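You operate a simulated robot arm through the tools that you are given. There is no shell and no other tool.

You run a simulated robot arm. Do the job below in one go: nothing can be reset, and whatever is moved stays where it is left.

TASK
Set the controls near the top of the steel workbench. At the end: the clear red-rimmed jar is in the red fail tray; the tester power switch is switched on; the trim knob is turned to full left; the voltage knob is turned to 12 V; whatever was shut is shut again. Leave all else as you found it, and nothing knocked over. Set down upright: red-rimmed jar.

The check looks at the end state, three seconds after you hand in, the way a careful person would. Anything else that was tipped, shoved, dropped, spilled or broken makes it a failure.

THE ROBOT
A 7-joint arm with a two-finger parallel gripper, fixed in place. Base frame: the origin is at the foot of the arm, x ahead of it, y to its left, z up; the work surface is at about z = 0.004. Lengths are in m, angles in degrees, forces in N, time in s.
With the tool pointing down near the work surface it reaches from about 0.22 to 0.58 m from the base axis. Its first joint turns from -66.0 to 66.0 degrees. Payload 2.5 kg.
Tool frame: the origin (TCP) lies between the finger pads and is the grasp point; the fingertips stand 0.023 m ahead of it; z points along the fingers, y is the line along which they close. Largest opening 0.094 m; finger width 0.038, thickness 0.01; the body of the gripper, 0.054 by 0.096 m, starts 0.039 m behind the TCP.
Orientation is told as [roll, pitch, yaw] about the base's x, y, z axes, in that order, counted from this pose: with the fingers straight down and closing along the base's y, the tool's x points along the base's -x, its y along +y and its z along -z.

THE INTERFACE
- The arm moves only by the tool play_rows. Its argument "deltas" is one flat list of numbers, 7 for each row, row after row: the shift along the tool's x, y, z in m, then the turn, a rotation vector about the tool's x, y, z in degrees, then the finger opening in m, from 0 to 0.094. In form: [dx, dy, dz, rx, ry, rz, hand, dx, dy, dz, rx, ry, rz, hand, ...]. A call has 1 to 20 rows; each row shifts and turns the commanded pose from where the row before left it, along the tool's axes as they then stand. A row lasts 0.2 s, in which the tool goes at most 0.05 m and 8.6 degrees; a call with a longer step from one row to the next is refused whole, and so is a gripper value outside its range. Where a pose cannot be reached the arm comes as near as it can. A force on the tool above 40 N (or 10 N above the force at the start of the call, whichever is more), or a blocked arm, ends the call early, and 0.2 s more pass. Each finger travels about 0.108 m/s and halts on what it meets, pressing with about 42 N; the grip force reading is that of the motor and also rises with nothing between the fingers. The clock runs only during rows and for 0.2 s after the last one: add rows that do not move to give the fingers time. It gives the time, the measured TCP pose, the force on the tool (base axes), the opening and the grip force at its end, in the units of the frame above (readings bear some noise), with the torque about the TCP (base axes, N m) and any sound that the robot's microphone picked up, and new pictures: "pictures" is both (left out), scene, wrist or none.
- Cameras (640 x 400 px; columns grow to the right, rows downward): "scene" is fixed at [0.1265, -0.4221, 0.5415]; the picture's right is [0.82, -0.57, 0.00], its down [-0.37, -0.54, -0.76] and it looks along [0.43, 0.62, -0.65] (base axes); focal length 237 px, centre (320, 200). "wrist" rides on the gripper at [0.086, 0.016, -0.074] in the tool frame; the picture's right is [-0.18, 0.98, 0.00], its down [-0.58, -0.11, -0.81] and it looks along [-0.79, -0.15, 0.59] (tool axes); focal length 243 px, centre (320, 200). There is no depth. A picture from a camera that has moved, and an enlarged one, comes with that camera's place and axes in the base frame and with its lens. The place of the scene camera against the robot may be out by one fixed shift of up to 0.018 m in any direction.
- inspect(camera, box): a new picture of the part [left, top, right, bottom] of that camera's present view, enlarged. It takes no simulated time.
- sign_off(): hands the job in; it is judged then, once.

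Places have to be worked out from the pictures, the camera data and where the tool is seen. Open the gripper and draw the arm clear of the work before you hand the job in, unless the task says otherwise.

The tools are called after ">>>" as name(argument=value, ...) on one line, values as JSON. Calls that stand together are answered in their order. play_rows: Moves the arm, as the interface text tells. Its arguments: {"type":"object","properties":{"deltas":{"type":"array"},"pictures":{"type":"string","enum":["both","scene","wrist","none"]}},"required":["deltas"]} The other tools are called the same way: inspect (camera, box) takes an enlarged picture of a part of a camera's view; sign_off () hands the job in.

At the start:

```text
time: 0.0
position: [0.3516, -0.1857, 0.3821]
ee_rot: [-0.2, 0.1, 0.0]
contact_force: [-0.3, 0.2, -1.2]
ft_torque: [0.02, 0.0, 0.02]
grip_width: 0.0941
grasp_force: 0.0
```

scene: 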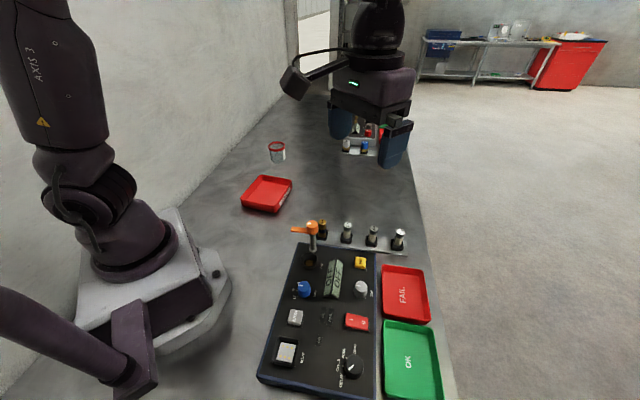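
wrist: 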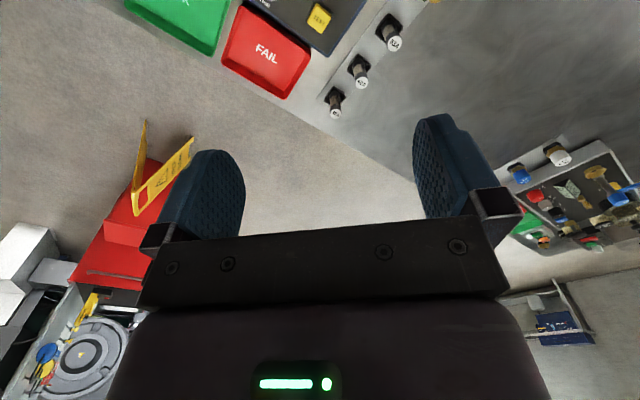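

The start pictures show a panel with knobs, a tray with a "FAIL" label, another red tray, a green tray, and a red-rimmed jar further off. I look closer before moving.

>>> inspect(camera="scene", box=[240, 210, 440, 400])

>>> inspect(camera="scene", box=[220, 100, 440, 260])

>>> inspect(camera="wrist", box=[440, 100, 640, 360])

>>> inspect(camera="wrist", box=[120, 0, 440, 200])

```text
2.11 times, centred on (340, 305) of scene
camera zoom: at [0.1265, -0.4221, 0.5415], right [0.82, -0.57, 0.0], down [-0.37, -0.54, -0.76], along [0.43, 0.62, -0.65], focal length 498 px, centre (278, -21)
```

zoom: 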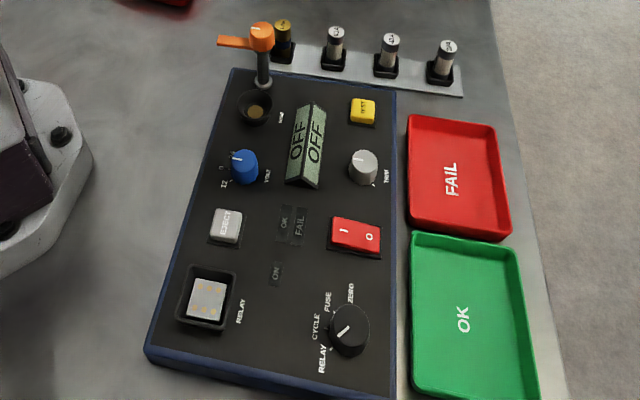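

```text
2.50 times, centred on (330, 180) of scene
camera zoom: at [0.1265, -0.4221, 0.5415], right [0.82, -0.57, 0.0], down [-0.37, -0.54, -0.76], along [0.43, 0.62, -0.65], focal length 592 px, centre (295, 250)
```

zoom: 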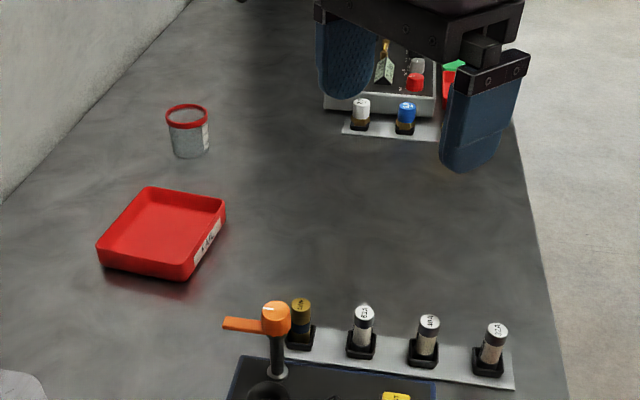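

```text
1.54 times, centred on (540, 230) of wrist
camera zoom: at [0.2644, -0.1691, 0.4555], right [0.18, 0.98, 0.0], down [0.58, -0.11, 0.81], along [0.79, -0.15, -0.59], focal length 373 px, centre (-18, 154)
```

zoom: 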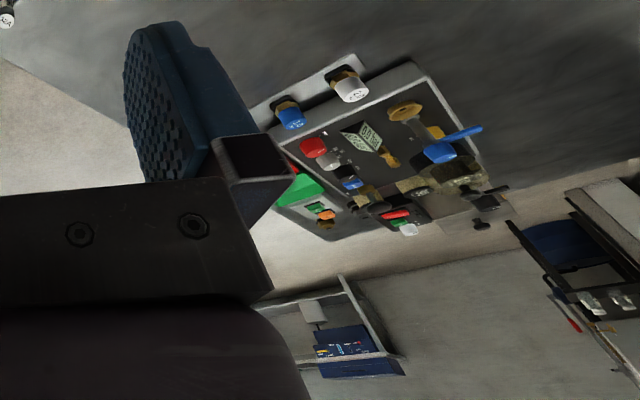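

```text
2.00 times, centred on (280, 100) of wrist
camera zoom: at [0.2644, -0.1691, 0.4555], right [0.18, 0.98, 0.0], down [0.58, -0.11, 0.81], along [0.79, -0.15, -0.59], focal length 485 px, centre (400, 400)
```

zoom: 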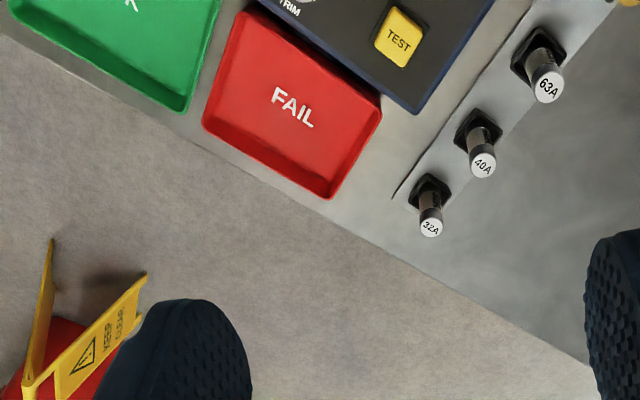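

I need finer detail of the panel labels, the switch and the jar.

>>> inspect(camera="scene", box=[285, 240, 385, 303])

>>> inspect(camera="scene", box=[280, 295, 390, 385])

>>> inspect(camera="scene", box=[230, 130, 310, 220])

>>> inspect(camera="wrist", box=[480, 120, 640, 260])

```text
6.35 times, centred on (335, 272) of scene
camera zoom: at [0.1265, -0.4221, 0.5415], right [0.82, -0.57, 0.0], down [-0.37, -0.54, -0.76], along [0.43, 0.62, -0.65], focal length 1502 px, centre (225, -254)
```

zoom: 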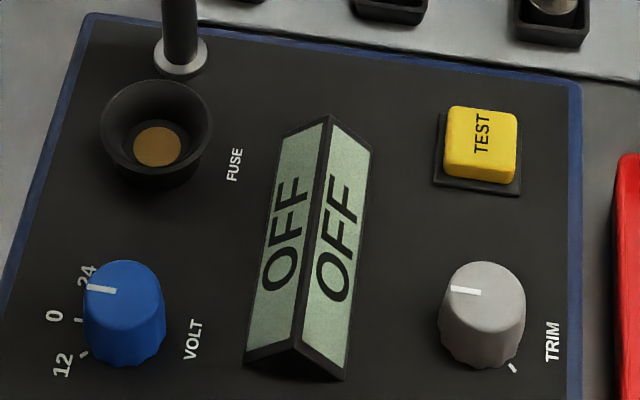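

```text
4.44 times, centred on (335, 340) of scene
camera zoom: at [0.1265, -0.4221, 0.5415], right [0.82, -0.57, 0.0], down [-0.37, -0.54, -0.76], along [0.43, 0.62, -0.65], focal length 1052 px, centre (253, -422)
```

zoom: 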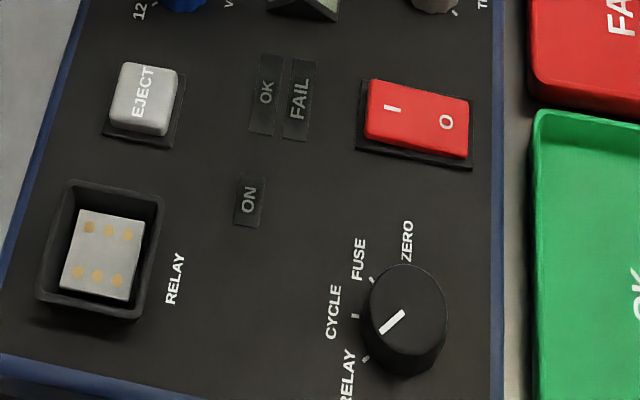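

```text
4.44 times, centred on (270, 175) of scene
camera zoom: at [0.1265, -0.4221, 0.5415], right [0.82, -0.57, 0.0], down [-0.37, -0.54, -0.76], along [0.43, 0.62, -0.65], focal length 1052 px, centre (542, 311)
```

zoom: 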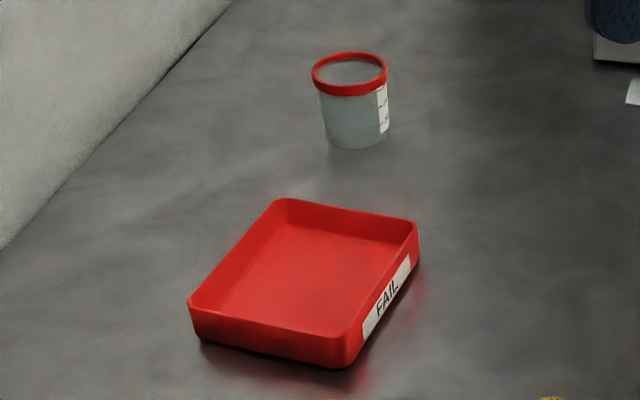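

```text
2.86 times, centred on (560, 190) of wrist
camera zoom: at [0.2644, -0.1691, 0.4555], right [0.18, 0.98, 0.0], down [0.58, -0.11, 0.81], along [0.79, -0.15, -0.59], focal length 693 px, centre (-366, 229)
```

zoom: 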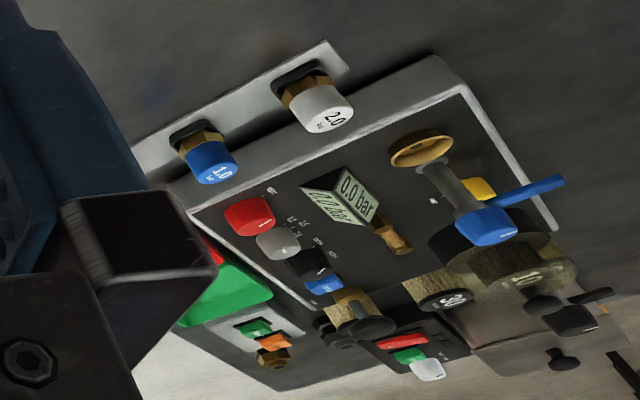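

The tester panel is turned about 45° to the base, centred near (0.28, -0.24). I turn the tool about 45°, shift it back and tilt it so the wrist camera looks down on the panel from high up.

>>> play_rows(deltas=[0, 0, 0, 0, 0, -7.5, 0.094, 0, 0, 0, 0, 0, -7.5, 0.094, 0, 0, 0, 0, 0, -7.5, 0.094, 0, 0, 0, 0, 0, -7.5, 0.094, 0, 0, 0, 0, 0, -7.5, 0.094, 0, 0, 0, 0, 0, -7.5, 0.094, 0.04, 0, 0, 0, 0, 0, 0.094, 0.04, 0, 0, 0, 0, 0, 0.094, 0.04, 0, 0, 0, 0, 0, 0.094, 0.04, 0, 0, 0, 0, 0, 0.094, 0, 0, 0, 0, 7.5, 0, 0.094, 0, 0, 0, 0, 7.5, 0, 0.094, 0, 0, 0, 0, 7.5, 0, 0.094, 0, 0, 0, 0, 7.5, 0, 0.094, 0, 0, 0, 0, 0, 0, 0.094], pictures="both")

```text
time: 3.2
position: [0.2362, -0.2986, 0.3822]
ee_rot: [-0.3, 30.2, 44.8]
contact_force: [0.2, 0.7, 0.7]
ft_torque: [-0.01, 0.02, -0.03]
grip_width: 0.0939
grasp_force: 0.0
camera wrist: at [0.1995, -0.3137, 0.4896], right [-0.58, 0.81, -0.1], down [0.72, 0.57, 0.4], along [0.38, 0.17, -0.91], focal length 243 px, centre (320, 200)
```

scene: 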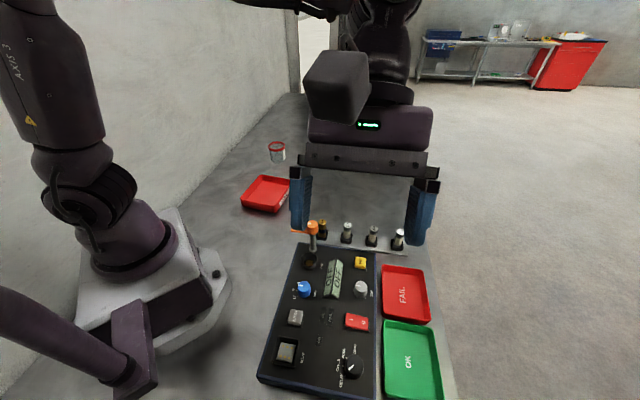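
wrist: 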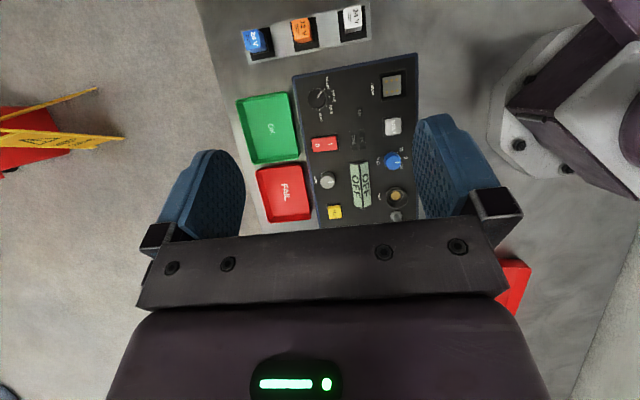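

The panel is in full view from above. I enlarge the parts that matter.

>>> inspect(camera="wrist", box=[230, 50, 430, 235])

>>> inspect(camera="wrist", box=[365, 130, 425, 225])

>>> inspect(camera="wrist", box=[300, 125, 380, 225])

```text
2.16 times, centred on (330, 142) of wrist
camera zoom: at [0.1995, -0.3137, 0.4896], right [-0.58, 0.81, -0.1], down [0.72, 0.57, 0.4], along [0.38, 0.17, -0.91], focal length 525 px, centre (298, 324)
```

zoom: 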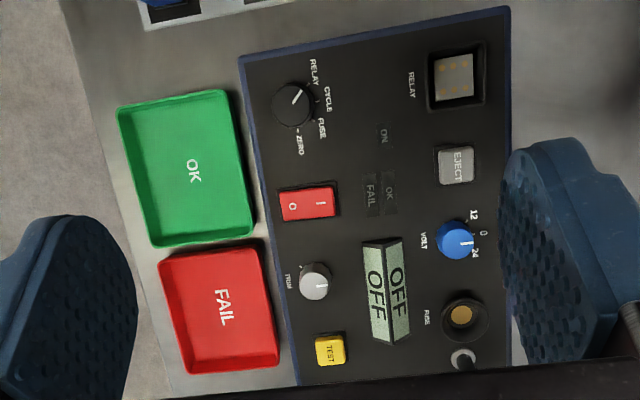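

```text
4.21 times, centred on (395, 178) of wrist
camera zoom: at [0.1995, -0.3137, 0.4896], right [-0.58, 0.81, -0.1], down [0.72, 0.57, 0.4], along [0.38, 0.17, -0.91], focal length 1022 px, centre (4, 295)
```

zoom: 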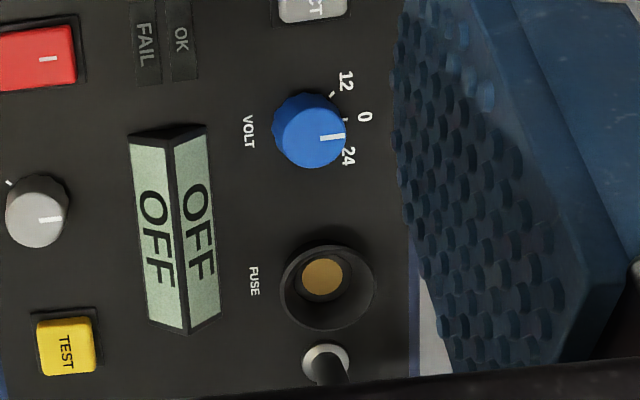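

```text
4.00 times, centred on (340, 175) of wrist
camera zoom: at [0.1995, -0.3137, 0.4896], right [-0.58, 0.81, -0.1], down [0.72, 0.57, 0.4], along [0.38, 0.17, -0.91], focal length 970 px, centre (240, 300)
```

zoom: 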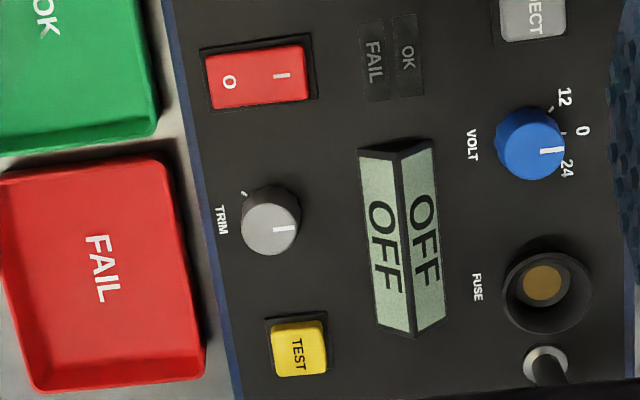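

Volt points to 0 (12 lies 45° counter-clockwise), trim points to its middle with its left end mark about 135° counter-clockwise, the rocker is off. The volt knob should be near (0.235, -0.179); I straighten the tool and go above it for a closer look.

>>> play_rows(deltas=[0, 0, 0, 0, -7.55, 0, 0.094, 0, 0, 0, 0, -7.55, 0, 0.094, 0, 0, 0, 0, -7.55, 0, 0.094, 0, 0, 0, 0, -7.55, 0, 0.094, 0, 0, 0, 0, 0, 7.5, 0.094, 0, 0, 0, 0, 0, 7.5, 0.094, 0, 0, 0, 0, 0, 7.5, 0.094, 0, 0, 0, 0, 0, 7.5, 0.094, 0, 0, 0, 0, 0, 7.5, 0.094, 0, 0, 0, 0, 0, 7.5, 0.094, 0, 0.024, 0.0364, 0, 0, 0, 0.094, 0, 0.024, 0.0364, 0, 0, 0, 0.094, 0, 0.024, 0.0364, 0, 0, 0, 0.094, 0, 0.024, 0.0364, 0, 0, 0, 0.094, 0, 0.024, 0.0364, 0, 0, 0, 0.094, 0, 0, 0, 0, 0, 0, 0.094], pictures="both")

```text
time: 6.6
position: [0.2394, -0.1786, 0.1988]
ee_rot: [0.0, -0.2, 0.1]
contact_force: [-0.2, 0.5, -0.4]
ft_torque: [0.0, 0.01, 0.02]
grip_width: 0.0942
grasp_force: 0.1
camera wrist: at [0.1521, -0.1617, 0.2728], right [0.18, 0.98, 0.0], down [0.58, -0.11, 0.81], along [0.79, -0.15, -0.59], focal length 243 px, centre (320, 200)
```

scene: 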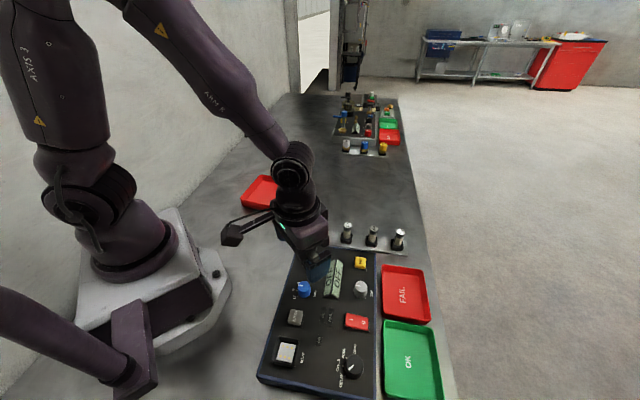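
wrist: 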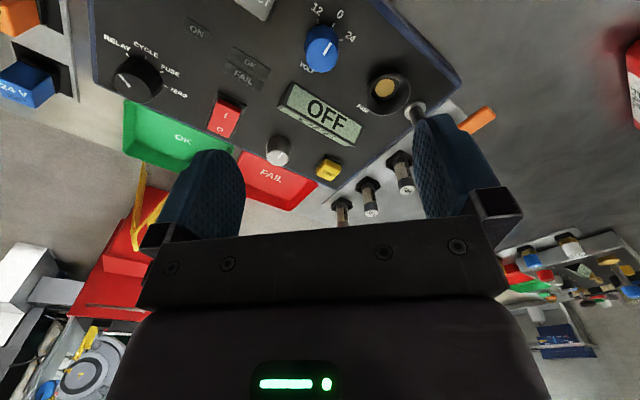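

Volt knob top triangulates to about (0.234, -0.176, 0.06). I zoom for precision.

>>> inspect(camera="wrist", box=[270, 0, 390, 90])

>>> inspect(camera="scene", box=[270, 220, 400, 320])

```text
4.44 times, centred on (330, 45) of wrist
camera zoom: at [0.1521, -0.1617, 0.2728], right [0.18, 0.98, 0.0], down [0.58, -0.11, 0.81], along [0.79, -0.15, -0.59], focal length 1078 px, centre (276, 889)
```

zoom: 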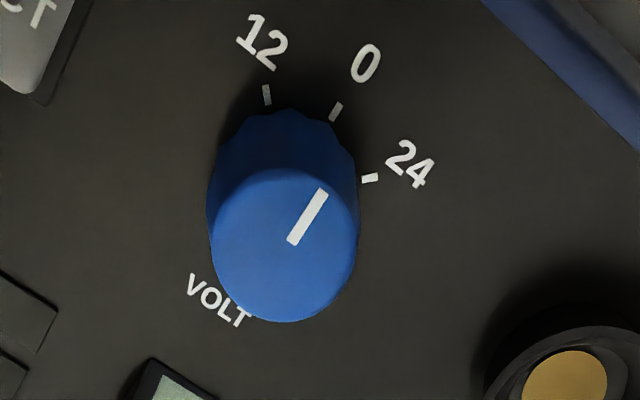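

```text
4.00 times, centred on (335, 270) of scene
camera zoom: at [0.1265, -0.4221, 0.5415], right [0.82, -0.57, 0.0], down [-0.37, -0.54, -0.76], along [0.43, 0.62, -0.65], focal length 946 px, centre (260, -80)
```

zoom: 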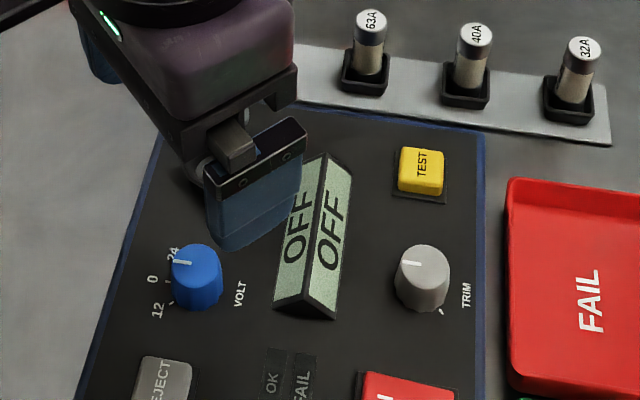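

Knob top is near (0.2365, -0.1755, 0.070), panel face at about z = 0.043, knob about 26 mm across. I narrow the fingers and come down around it, stopping with tips above the panel.

>>> play_rows(deltas=[0.0029, 0.0031, 0, 0, 0, 0, 0.05, 0, 0, 0.03, 0, 0, 0, 0.05, 0, 0, 0.03, 0, 0, 0, 0.05, 0, 0, 0.03, 0, 0, 0, 0.05, 0, 0, 0, 0, 0, 0, 0.05], pictures="both")

```text
time: 7.8
position: [0.2368, -0.1759, 0.1086]
ee_rot: [-0.1, -0.3, 0.0]
contact_force: [-0.1, 0.4, 0.0]
ft_torque: [0.03, -0.01, -0.01]
grip_width: 0.0498
grasp_force: 0.1
camera wrist: at [0.1505, -0.1589, 0.1828], right [0.18, 0.98, 0.0], down [0.58, -0.11, 0.81], along [0.79, -0.15, -0.59], focal length 243 px, centre (320, 200)
```

scene: 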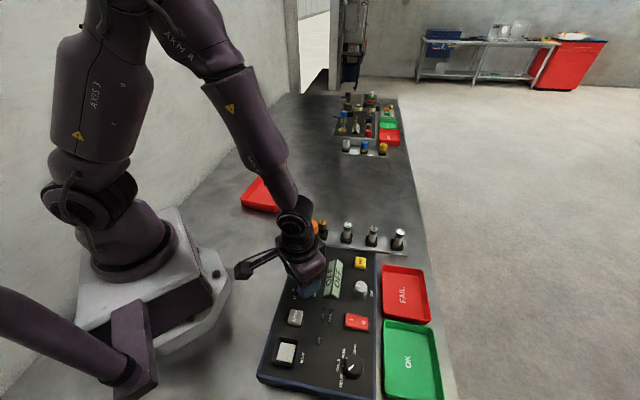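
wrist: 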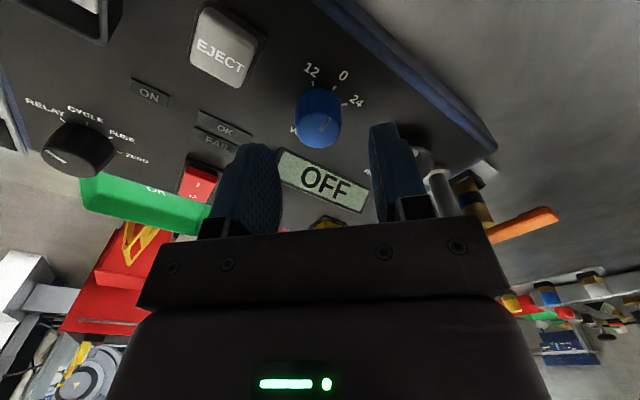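

The knob sits centred between the fingers. I lower 33 mm and check.

>>> play_rows(deltas=[0, 0, 0.02, 0, 0, 0, 0.05, 0, 0, 0.013, 0, 0, 0, 0.05, 0, 0, 0, 0, 0, 0, 0.05], pictures="both")

>>> inspect(camera="wrist", box=[200, 80, 420, 240])

>>> inspect(camera="scene", box=[260, 220, 400, 320])

```text
time: 8.6
position: [0.2371, -0.1771, 0.0757]
ee_rot: [0.0, -0.2, 0.0]
contact_force: [-0.5, 0.9, -1.2]
ft_torque: [-0.02, 0.02, 0.0]
grip_width: 0.0501
grasp_force: 0.2
camera wrist: at [0.1508, -0.1596, 0.1502], right [0.18, 0.98, 0.0], down [0.58, -0.11, 0.81], along [0.79, -0.15, -0.59], focal length 243 px, centre (320, 200)
```

scene: 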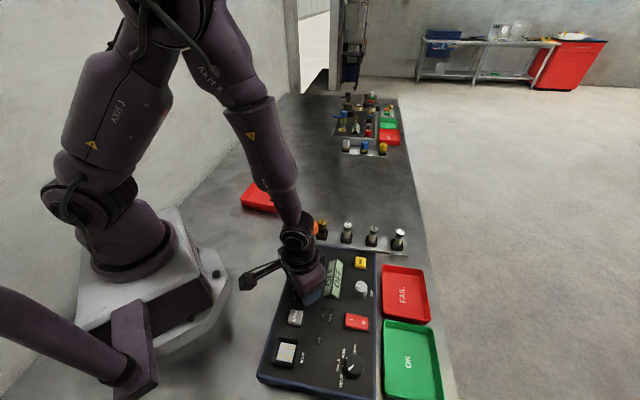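
wrist: 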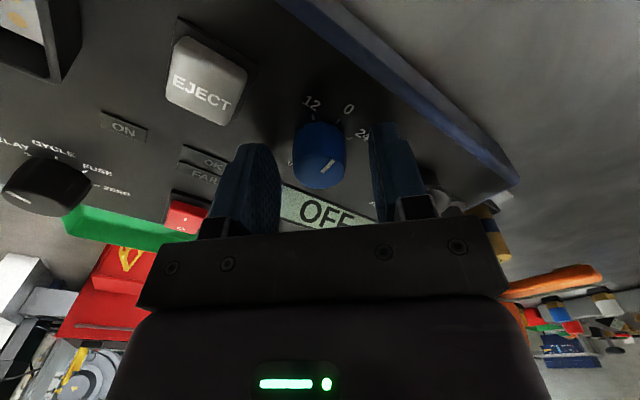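

```text
2.50 times, centred on (310, 160) of wrist
camera zoom: at [0.1508, -0.1596, 0.1502], right [0.18, 0.98, 0.0], down [0.58, -0.11, 0.81], along [0.79, -0.15, -0.59], focal length 606 px, centre (345, 300)
```

zoom: 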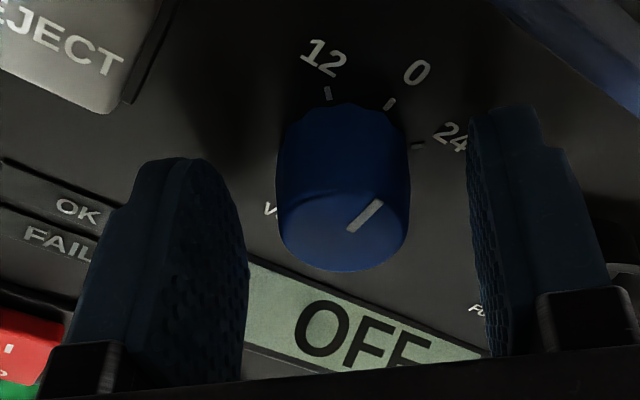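

```text
4.00 times, centred on (330, 270) of scene
camera zoom: at [0.1265, -0.4221, 0.5415], right [0.82, -0.57, 0.0], down [-0.37, -0.54, -0.76], along [0.43, 0.62, -0.65], focal length 946 px, centre (280, -80)
```

zoom: 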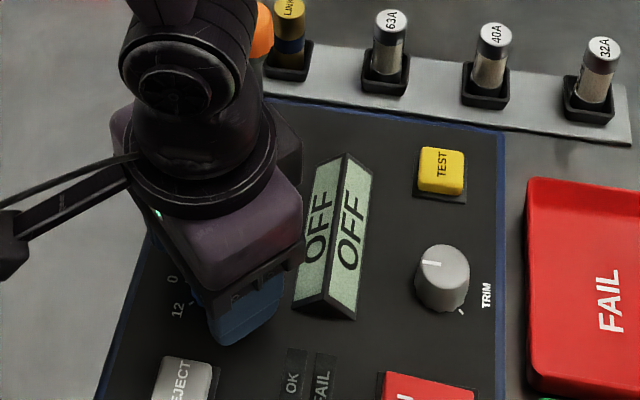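

The knob is centred between the fingers at TCP height. I close on it and look at the readings.

>>> play_rows(deltas=[0, 0, 0, 0, 0, 0, 0.0, 0, 0, 0, 0, 0, 0, 0.0, 0, 0, 0, 0, 0, 0, 0.0], pictures="wrist")

```text
time: 9.4
position: [0.2369, -0.1764, 0.0757]
ee_rot: [-0.2, -0.1, 0.0]
contact_force: [2.3, -7.9, -13.3]
ft_torque: [-0.15, -0.13, 0.0]
grip_width: 0.0265
grasp_force: 44.7
camera wrist: at [0.1507, -0.16, 0.1502], right [0.18, 0.98, 0.0], down [0.58, -0.11, 0.81], along [0.79, -0.15, -0.59], focal length 243 px, centre (320, 200)
```

wrist: 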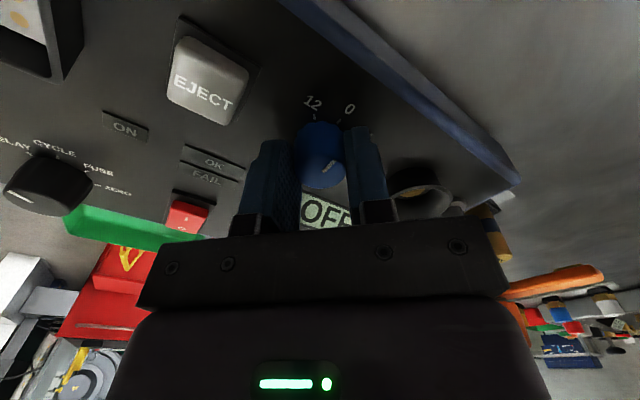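

Gripped (26.5 mm). I turn the tool 45° counter-clockwise (seen from above), in small steps.

>>> play_rows(deltas=[0, 0, 0, 0, 0, -5, 0.0, 0, 0, 0, 0, 0, -5, 0.0, 0, 0, 0, 0, 0, -5, 0.0, 0, 0, 0, 0, 0, -5, 0.0, 0, 0, 0, 0, 0, -5, 0.0, 0, 0, 0, 0, 0, -5, 0.0, 0, 0, 0, 0, 0, -5, 0.0, 0, 0, 0, 0, 0, -5, 0.0, 0, 0, 0, 0, 0, -5, 0.0, 0, 0, 0, 0, 0, 0, 0.0], pictures="both")

>>> inspect(camera="wrist", box=[240, 80, 400, 220])

```text
time: 10.6
position: [0.2369, -0.1768, 0.0771]
ee_rot: [-0.4, -0.4, 23.9]
contact_force: [0.8, -0.3, -1.6]
ft_torque: [-0.01, 0.22, -0.03]
grip_width: 0.0265
grasp_force: 44.5
stopped in row 6: the force on the tool passed its limit at 40 N (the readings are from after the stop); the commanded pose is now the measured one
camera wrist: at [0.1511, -0.1971, 0.1504], right [-0.23, 0.97, -0.01], down [0.57, 0.14, 0.81], along [0.79, 0.18, -0.59], focal length 243 px, centre (320, 200)
```

scene: 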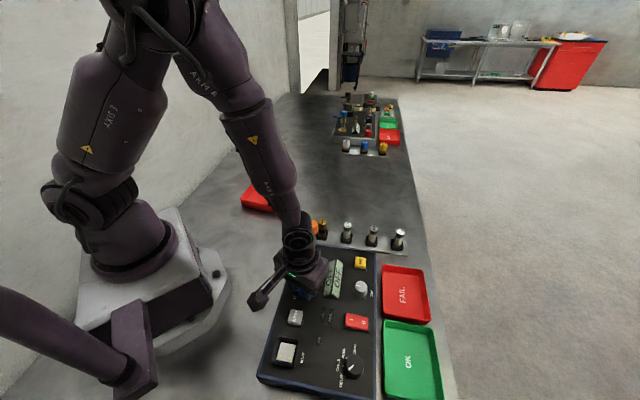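
wrist: 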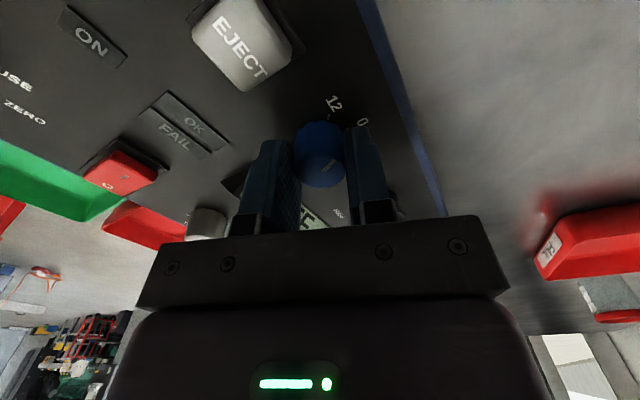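

```text
2.86 times, centred on (320, 150) of wrist
camera zoom: at [0.1511, -0.1971, 0.1504], right [-0.23, 0.97, -0.01], down [0.57, 0.14, 0.81], along [0.79, 0.18, -0.59], focal length 693 px, centre (320, 343)
```

zoom: 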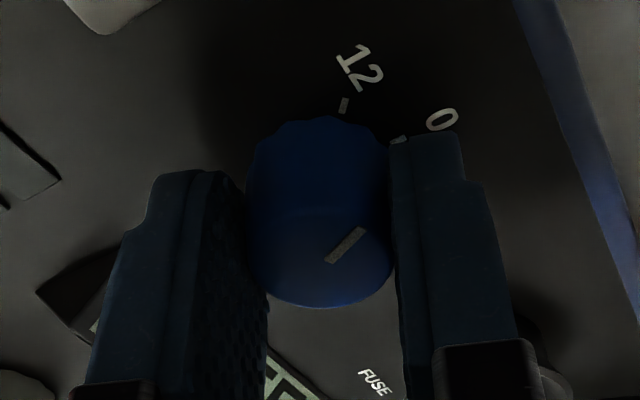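

The knob turned with the tool about 24° before a force spike, likely the detent between positions; readings are calm now. I carry on gently.

>>> play_rows(deltas=[0, 0, 0, 0, 0, -3, 0.0, 0, 0, 0, 0, 0, -3, 0.0, 0, 0, 0, 0, 0, -3, 0.0, 0, 0, 0, 0, 0, 0, 0.0], pictures="wrist")

>>> inspect(camera="wrist", box=[240, 80, 400, 220])

```text
time: 11.6
position: [0.2382, -0.1774, 0.0761]
ee_rot: [-0.5, -0.4, 33.1]
contact_force: [-0.7, 0.8, 5.1]
ft_torque: [0.46, -0.84, 0.02]
grip_width: 0.0267
grasp_force: 44.4
camera wrist: at [0.1555, -0.2106, 0.1504], right [-0.38, 0.92, -0.01], down [0.54, 0.23, 0.81], along [0.75, 0.31, -0.59], focal length 243 px, centre (320, 200)
```

wrist: 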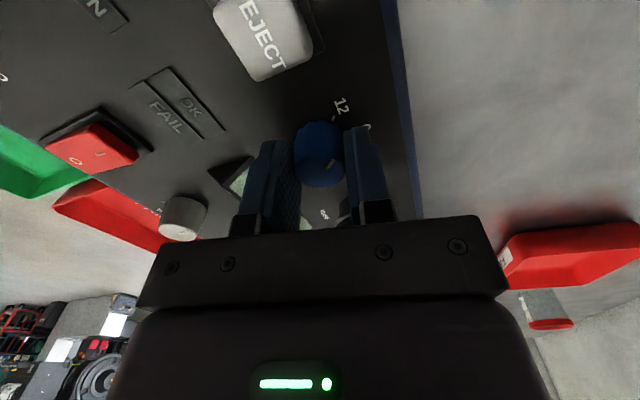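

```text
2.86 times, centred on (320, 150) of wrist
camera zoom: at [0.1555, -0.2106, 0.1504], right [-0.38, 0.92, -0.01], down [0.54, 0.23, 0.81], along [0.75, 0.31, -0.59], focal length 693 px, centre (320, 343)
```

zoom: 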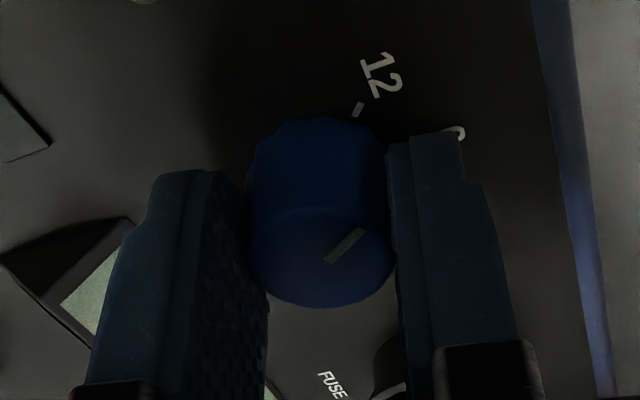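

At 33° now and the pointer follows the tool; I turn the remaining ~12°.

>>> play_rows(deltas=[0, 0, 0, 0, 0, -3, 0.0, 0, 0, 0, 0, 0, -3, 0.0, 0, 0, 0, 0, 0, -3, 0.0, 0, 0, 0, 0, 0, -3, 0.0, 0, 0, 0, 0, 0, 0, 0.0], pictures="wrist")

>>> inspect(camera="wrist", box=[240, 80, 400, 220])

```text
time: 12.8
position: [0.2369, -0.1774, 0.0771]
ee_rot: [-0.5, -0.2, 45.2]
contact_force: [-2.9, 9.6, 35.8]
ft_torque: [0.26, 0.0, -0.09]
grip_width: 0.0267
grasp_force: 44.9
camera wrist: at [0.1646, -0.2271, 0.1506], right [-0.57, 0.82, -0.01], down [0.48, 0.34, 0.81], along [0.67, 0.45, -0.59], focal length 243 px, centre (320, 200)
```

wrist: 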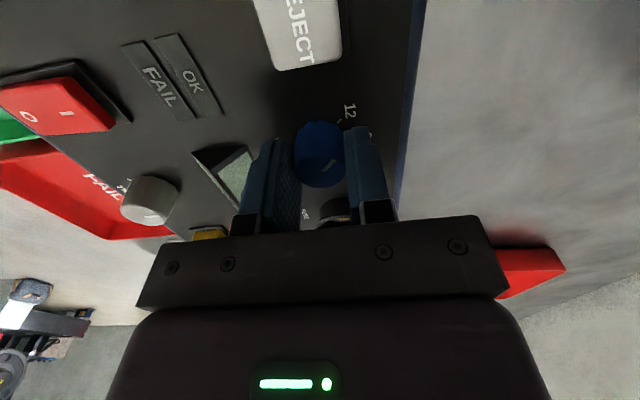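

```text
2.86 times, centred on (320, 150) of wrist
camera zoom: at [0.1646, -0.2271, 0.1506], right [-0.57, 0.82, -0.01], down [0.48, 0.34, 0.81], along [0.67, 0.45, -0.59], focal length 693 px, centre (320, 343)
```

zoom: 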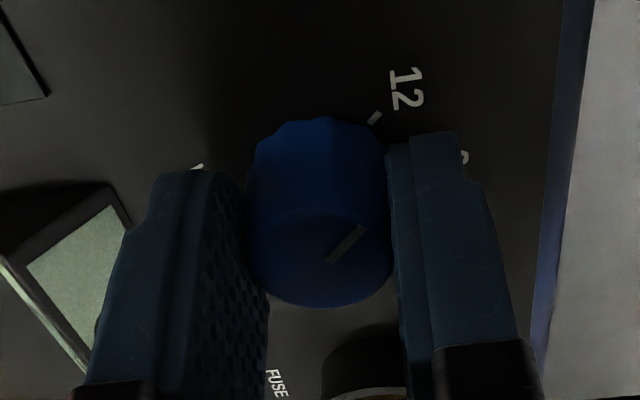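

The pointer now aligns with 12 (yaw 45°). I release gently, then lift and check the knob.

>>> play_rows(deltas=[0, 0, 0, 0, 0, 0, 0.045, 0, 0, 0, 0, 0, 0, 0.045, 0, 0, -0.03, 0, 0, 0, 0.045, 0, 0, -0.04, 0, 0, 0, 0.045, 0, 0, -0.04, 0, 0, 0, 0.045, 0, 0, 0, 0, 0, 0, 0.045], pictures="both")

>>> inspect(camera="wrist", box=[260, 0, 400, 120])

>>> inspect(camera="wrist", box=[60, 20, 300, 220])

```text
time: 14.2
position: [0.2343, -0.1775, 0.1877]
ee_rot: [-0.6, -0.2, 45.1]
contact_force: [0.6, 0.2, -0.4]
ft_torque: [0.02, -0.03, 0.0]
grip_width: 0.0448
grasp_force: 0.0
camera wrist: at [0.1616, -0.2256, 0.2618], right [-0.57, 0.82, -0.01], down [0.48, 0.34, 0.81], along [0.67, 0.45, -0.59], focal length 243 px, centre (320, 200)
```

scene: 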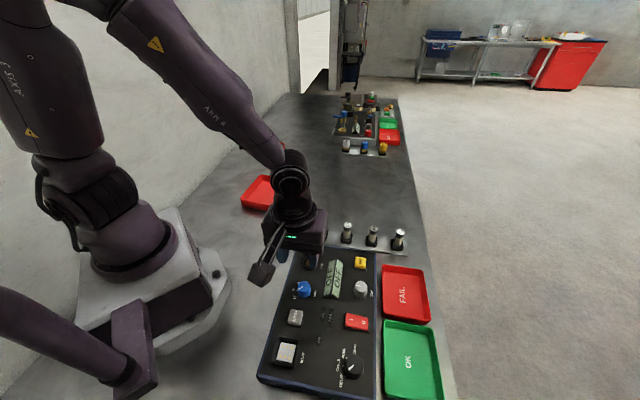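
wrist: 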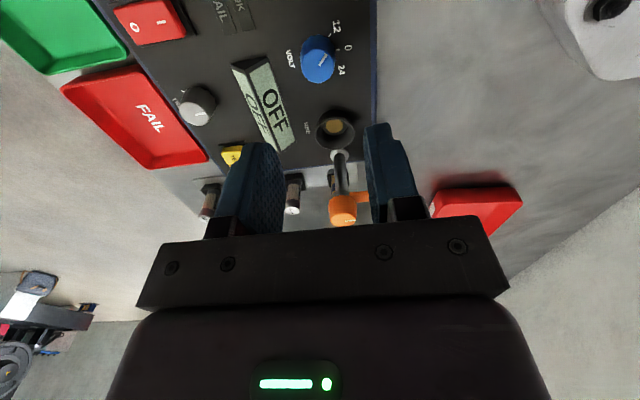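

```text
3.33 times, centred on (330, 60) of wrist
camera zoom: at [0.1616, -0.2256, 0.2618], right [-0.57, 0.82, -0.01], down [0.48, 0.34, 0.81], along [0.67, 0.45, -0.59], focal length 809 px, centre (287, 667)
```

zoom: 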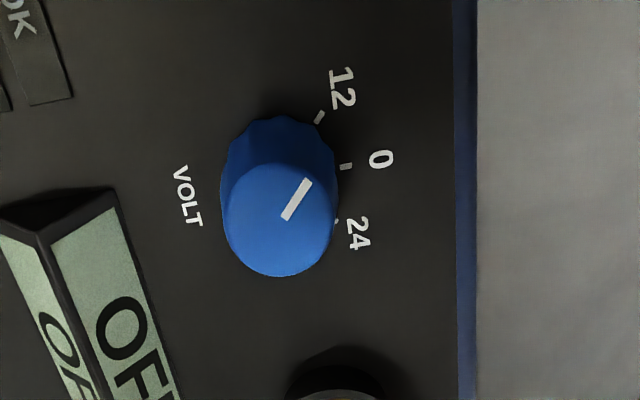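

```text
2.00 times, centred on (180, 120) of wrist
camera zoom: at [0.1616, -0.2256, 0.2618], right [-0.57, 0.82, -0.01], down [0.48, 0.34, 0.81], along [0.67, 0.45, -0.59], focal length 485 px, centre (600, 360)
```

zoom: 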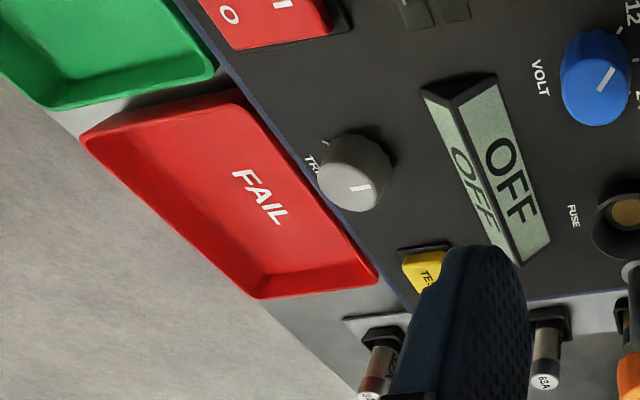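

The pointer looks close to 12, but the tick spacing may be nearer 50° than 45°. I take a straight-down look to judge it properly.

>>> play_rows(deltas=[-0.0364, -0.0159, 0, 0, 0, 0, 0.045, 0, 0, 0, 0, 8, 0, 0.045, 0, 0, 0, 0, 8, 0, 0.045, 0, 0, 0, 0, 8, 0, 0.045, 0, 0, 0, 0, 8, 0, 0.045, 0, 0, 0, 0, 0, 0, 0.045], pictures="wrist")

>>> inspect(camera="wrist", box=[270, 50, 390, 150])

```text
time: 15.6
position: [0.2728, -0.162, 0.1865]
ee_rot: [-0.7, 31.9, 44.6]
contact_force: [-0.8, 0.4, -1.0]
ft_torque: [-0.01, -0.05, 0.05]
grip_width: 0.045
grasp_force: 0.1
camera wrist: at [0.2369, -0.1745, 0.2955], right [-0.58, 0.8, -0.11], down [0.72, 0.58, 0.38], along [0.37, 0.14, -0.92], focal length 243 px, centre (320, 200)
```

wrist: 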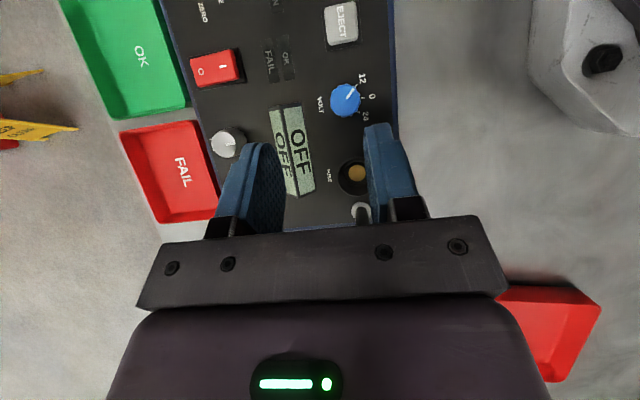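

```text
4.00 times, centred on (330, 100) of wrist
camera zoom: at [0.2369, -0.1745, 0.2955], right [-0.58, 0.8, -0.11], down [0.72, 0.58, 0.38], along [0.37, 0.14, -0.92], focal length 970 px, centre (280, 600)
```

zoom: 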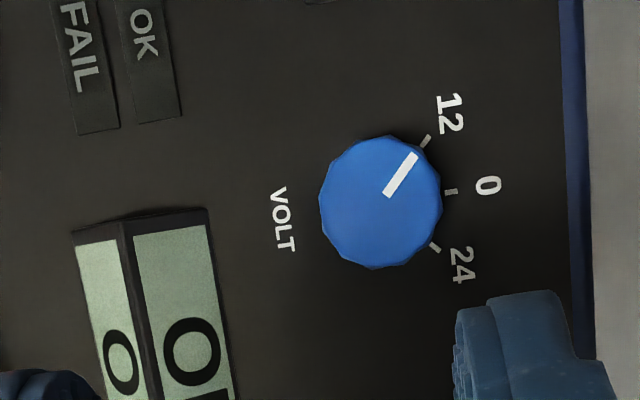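

Seen from straight above, the pointer lies right on the 12 tick – volt is set. Next is the trim knob at about (0.333, -0.247, top 0.07): I straighten up, go above it and turn the tool to about -60° so there is room for a 135° turn.

>>> play_rows(deltas=[0, 0, 0, 0, -8, 0, 0.045, 0, 0, 0, 0, -8, 0, 0.045, 0, 0, 0, 0, -8, 0, 0.045, 0, 0, 0, 0, -8, 0, 0.045, 0.0057, -0.0342, 0, 0, 0, 0, 0.045, 0.0057, -0.0342, 0, 0, 0, 0, 0.045, 0.0057, -0.0342, 0, 0, 0, 0, 0.045, 0, 0, 0, 0, 0, 8, 0.045, 0, 0, 0, 0, 0, 8, 0.045, 0, 0, 0, 0, 0, 8, 0.045, 0, 0, 0, 0, 0, 8, 0.045, 0, 0, 0, 0, 0, 8, 0.045, 0, 0, 0, 0, 0, 8, 0.045, 0, 0, 0, 0, 0, 8, 0.045, 0, 0, 0, 0, 0, 8, 0.045, 0, 0, 0, 0, 0, 8, 0.045, 0, 0, 0, 0, 0, 8, 0.045, 0, 0, 0, 0, 0, 8, 0.045, 0, 0, 0, 0, 0, 8, 0.045, 0, 0, 0, 0, 0, 8, 0.045], pictures="both")

>>> inspect(camera="wrist", box=[260, 0, 400, 120])

```text
time: 19.8
position: [0.3345, -0.246, 0.1884]
ee_rot: [0.3, -0.4, -59.2]
contact_force: [-0.2, 0.5, -0.2]
ft_torque: [-0.01, -0.03, 0.03]
grip_width: 0.0449
grasp_force: 0.0
camera wrist: at [0.3027, -0.164, 0.2616], right [0.94, 0.35, 0.01], down [0.2, -0.55, 0.81], along [0.28, -0.76, -0.59], focal length 243 px, centre (320, 200)
```

scene: 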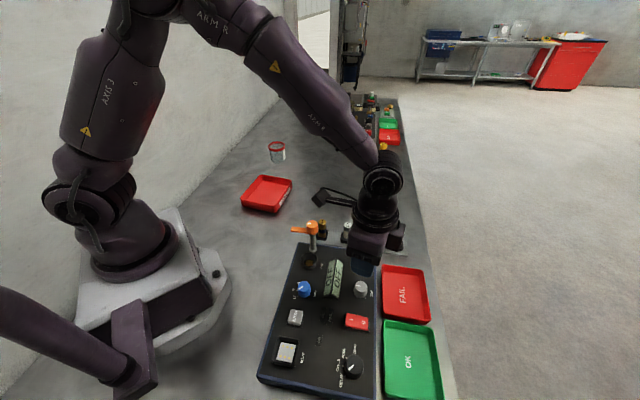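
wrist: 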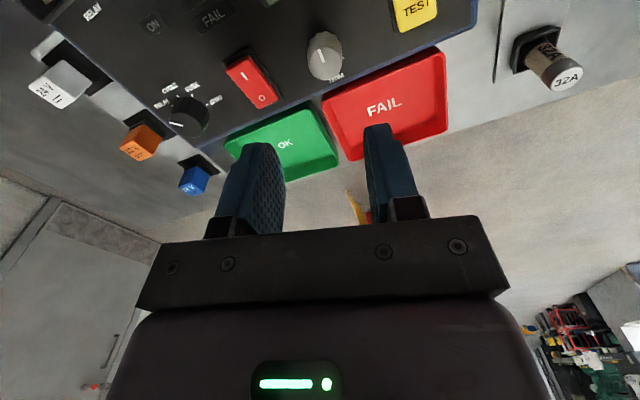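

```text
3.33 times, centred on (330, 60) of wrist
camera zoom: at [0.3027, -0.164, 0.2616], right [0.94, 0.35, 0.01], down [0.2, -0.55, 0.81], along [0.28, -0.76, -0.59], focal length 809 px, centre (287, 667)
```

zoom: 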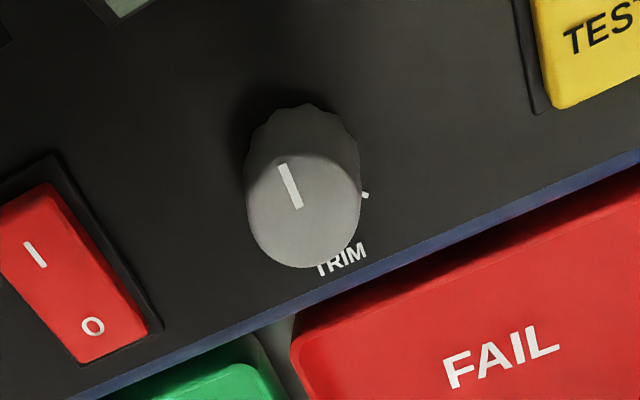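

The knob appears about 3 mm to the tool's +y side. I correct this and come down around the knob with the fingers open.

>>> play_rows(deltas=[0, 0.003, 0, 0, 0, 0, 0.045, 0, 0, 0.04, 0, 0, 0, 0.045, 0, 0, 0.04, 0, 0, 0, 0.045, 0, 0, 0, 0, 0, 0, 0.045], pictures="wrist")

>>> inspect(camera="wrist", box=[240, 60, 400, 200])

```text
time: 20.8
position: [0.3378, -0.2455, 0.1094]
ee_rot: [0.3, -0.5, -59.0]
contact_force: [0.2, 0.9, 0.2]
ft_torque: [0.0, 0.0, 0.0]
grip_width: 0.0451
grasp_force: 0.2
camera wrist: at [0.3066, -0.1622, 0.1833], right [0.94, 0.35, 0.01], down [0.2, -0.55, 0.81], along [0.29, -0.76, -0.59], focal length 243 px, centre (320, 200)
```

wrist: 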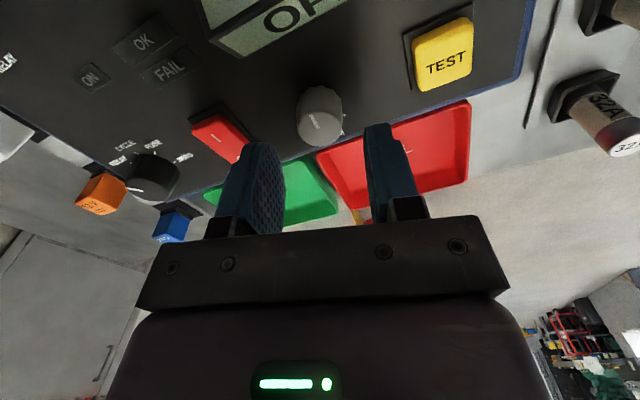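

```text
2.86 times, centred on (320, 130) of wrist
camera zoom: at [0.3066, -0.1622, 0.1833], right [0.94, 0.35, 0.01], down [0.2, -0.55, 0.81], along [0.29, -0.76, -0.59], focal length 693 px, centre (320, 400)
```

zoom: 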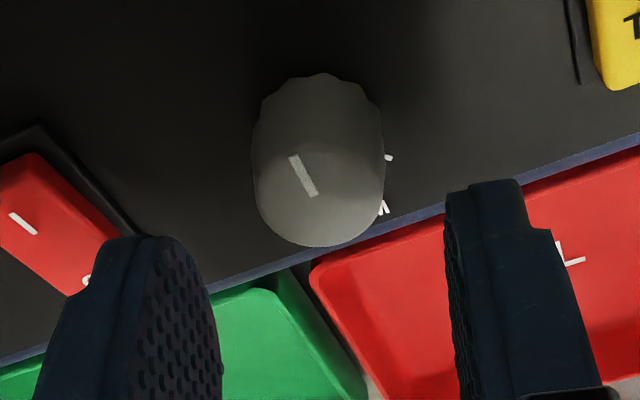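

Centred. I go down the last 34 mm and close on the knob.

>>> play_rows(deltas=[0, 0, 0.02, 0, 0, 0, 0.045, 0, 0, 0.014, 0, 0, 0, 0.045, 0, 0, 0, 0, 0, 0, 0.045, 0, 0, 0, 0, 0, 0, 0.0, 0, 0, 0, 0, 0, 0, 0.0, 0, 0, 0, 0, 0, 0, 0.0], pictures="wrist")

>>> inspect(camera="wrist", box=[240, 60, 400, 220])

```text
time: 22.2
position: [0.3376, -0.2455, 0.0757]
ee_rot: [0.4, -0.5, -59.1]
contact_force: [-3.8, -4.9, -1.1]
ft_torque: [0.01, 0.15, 0.0]
grip_width: 0.0268
grasp_force: 45.0
camera wrist: at [0.3069, -0.1627, 0.149], right [0.94, 0.35, 0.01], down [0.2, -0.55, 0.81], along [0.29, -0.76, -0.59], focal length 243 px, centre (320, 200)
```

wrist: 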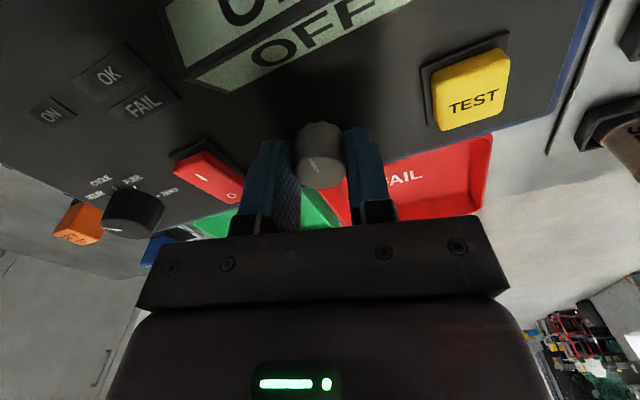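

```text
2.50 times, centred on (320, 140) of wrist
camera zoom: at [0.3069, -0.1627, 0.149], right [0.94, 0.35, 0.01], down [0.2, -0.55, 0.81], along [0.29, -0.76, -0.59], focal length 606 px, centre (320, 350)
```

zoom: 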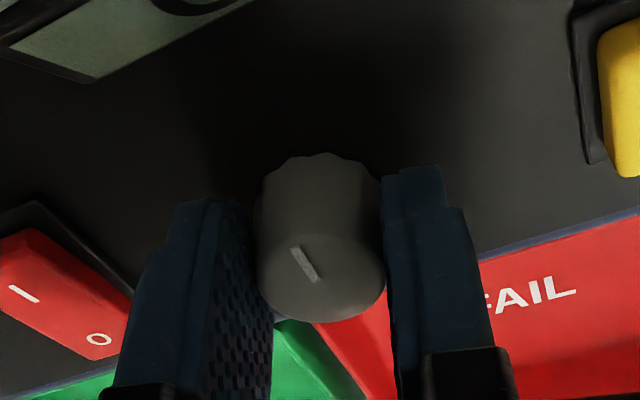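

Gripped well. I turn counter-clockwise in 5° rows, first 65°.

>>> play_rows(deltas=[0, 0, 0, 0, 0, -5, 0.0, 0, 0, 0, 0, 0, -5, 0.0, 0, 0, 0, 0, 0, -5, 0.0, 0, 0, 0, 0, 0, -5, 0.0, 0, 0, 0, 0, 0, -5, 0.0, 0, 0, 0, 0, 0, -5, 0.0, 0, 0, 0, 0, 0, -5, 0.0, 0, 0, 0, 0, 0, -5, 0.0, 0, 0, 0, 0, 0, -5, 0.0, 0, 0, 0, 0, 0, -5, 0.0, 0, 0, 0, 0, 0, -5, 0.0, 0, 0, 0, 0, 0, -5, 0.0, 0, 0, 0, 0, 0, -5, 0.0], pictures="wrist")

>>> inspect(camera="wrist", box=[240, 60, 400, 220])

```text
time: 23.7
position: [0.3373, -0.2458, 0.0759]
ee_rot: [0.0, -0.7, -28.7]
contact_force: [-1.9, 1.2, 3.2]
ft_torque: [-0.14, -0.32, -0.01]
grip_width: 0.0269
grasp_force: 45.1
stopped in row 7: the force on the tool passed its limit at 41 N (the readings are from after the stop); the commanded pose is now the measured one
camera wrist: at [0.2689, -0.1897, 0.1484], right [0.63, 0.77, 0.0], down [0.45, -0.37, 0.81], along [0.63, -0.51, -0.58], focal length 243 px, centre (320, 200)
```

wrist: 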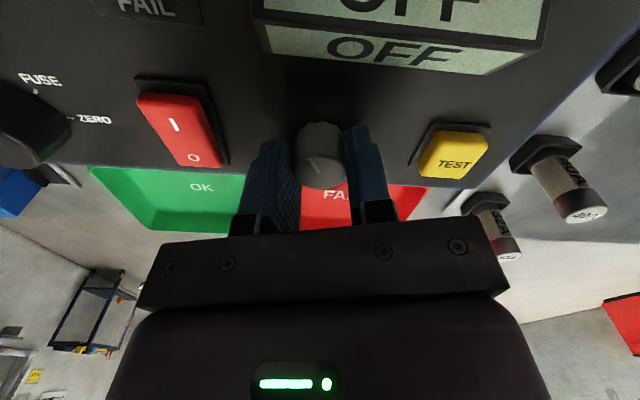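

```text
2.50 times, centred on (320, 140) of wrist
camera zoom: at [0.2689, -0.1897, 0.1484], right [0.63, 0.77, 0.0], down [0.45, -0.37, 0.81], along [0.63, -0.51, -0.58], focal length 606 px, centre (320, 350)
```

zoom: 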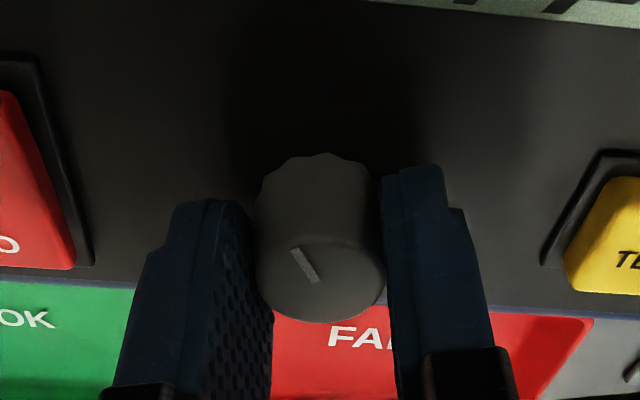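

The knob follows; another force trip, then calm. I continue in shorter stretches, watching the force.

>>> play_rows(deltas=[0, 0, 0, 0, 0, -4, 0.0, 0, 0, 0, 0, 0, -4, 0.0, 0, 0, 0, 0, 0, -4, 0.0, 0, 0, 0, 0, 0, -4, 0.0, 0, 0, 0, 0, 0, 0, 0.0], pictures="none")

```text
time: 24.9
position: [0.3382, -0.2468, 0.0752]
ee_rot: [-0.1, -0.8, -12.6]
contact_force: [1.2, 3.4, 12.5]
ft_torque: [0.13, 0.37, 0.01]
grip_width: 0.0269
grasp_force: 44.8
```

Upward force builds slowly as I turn, so I ease up a fraction of a millimetre while turning on.

>>> play_rows(deltas=[0, 0, -0.0003, 0, 0, -4, 0.0, 0, 0, -0.0003, 0, 0, -4, 0.0, 0, 0, -0.0003, 0, 0, -4, 0.0, 0, 0, -0.0003, 0, 0, -4, 0.0, 0, 0, 0, 0, 0, 0, 0.0], pictures="none")

```text
time: 26.1
position: [0.3378, -0.2476, 0.0747]
ee_rot: [-0.4, -0.6, 3.4]
contact_force: [15.0, -10.2, -28.9]
ft_torque: [0.48, -0.39, 0.07]
grip_width: 0.0264
grasp_force: 44.1
```

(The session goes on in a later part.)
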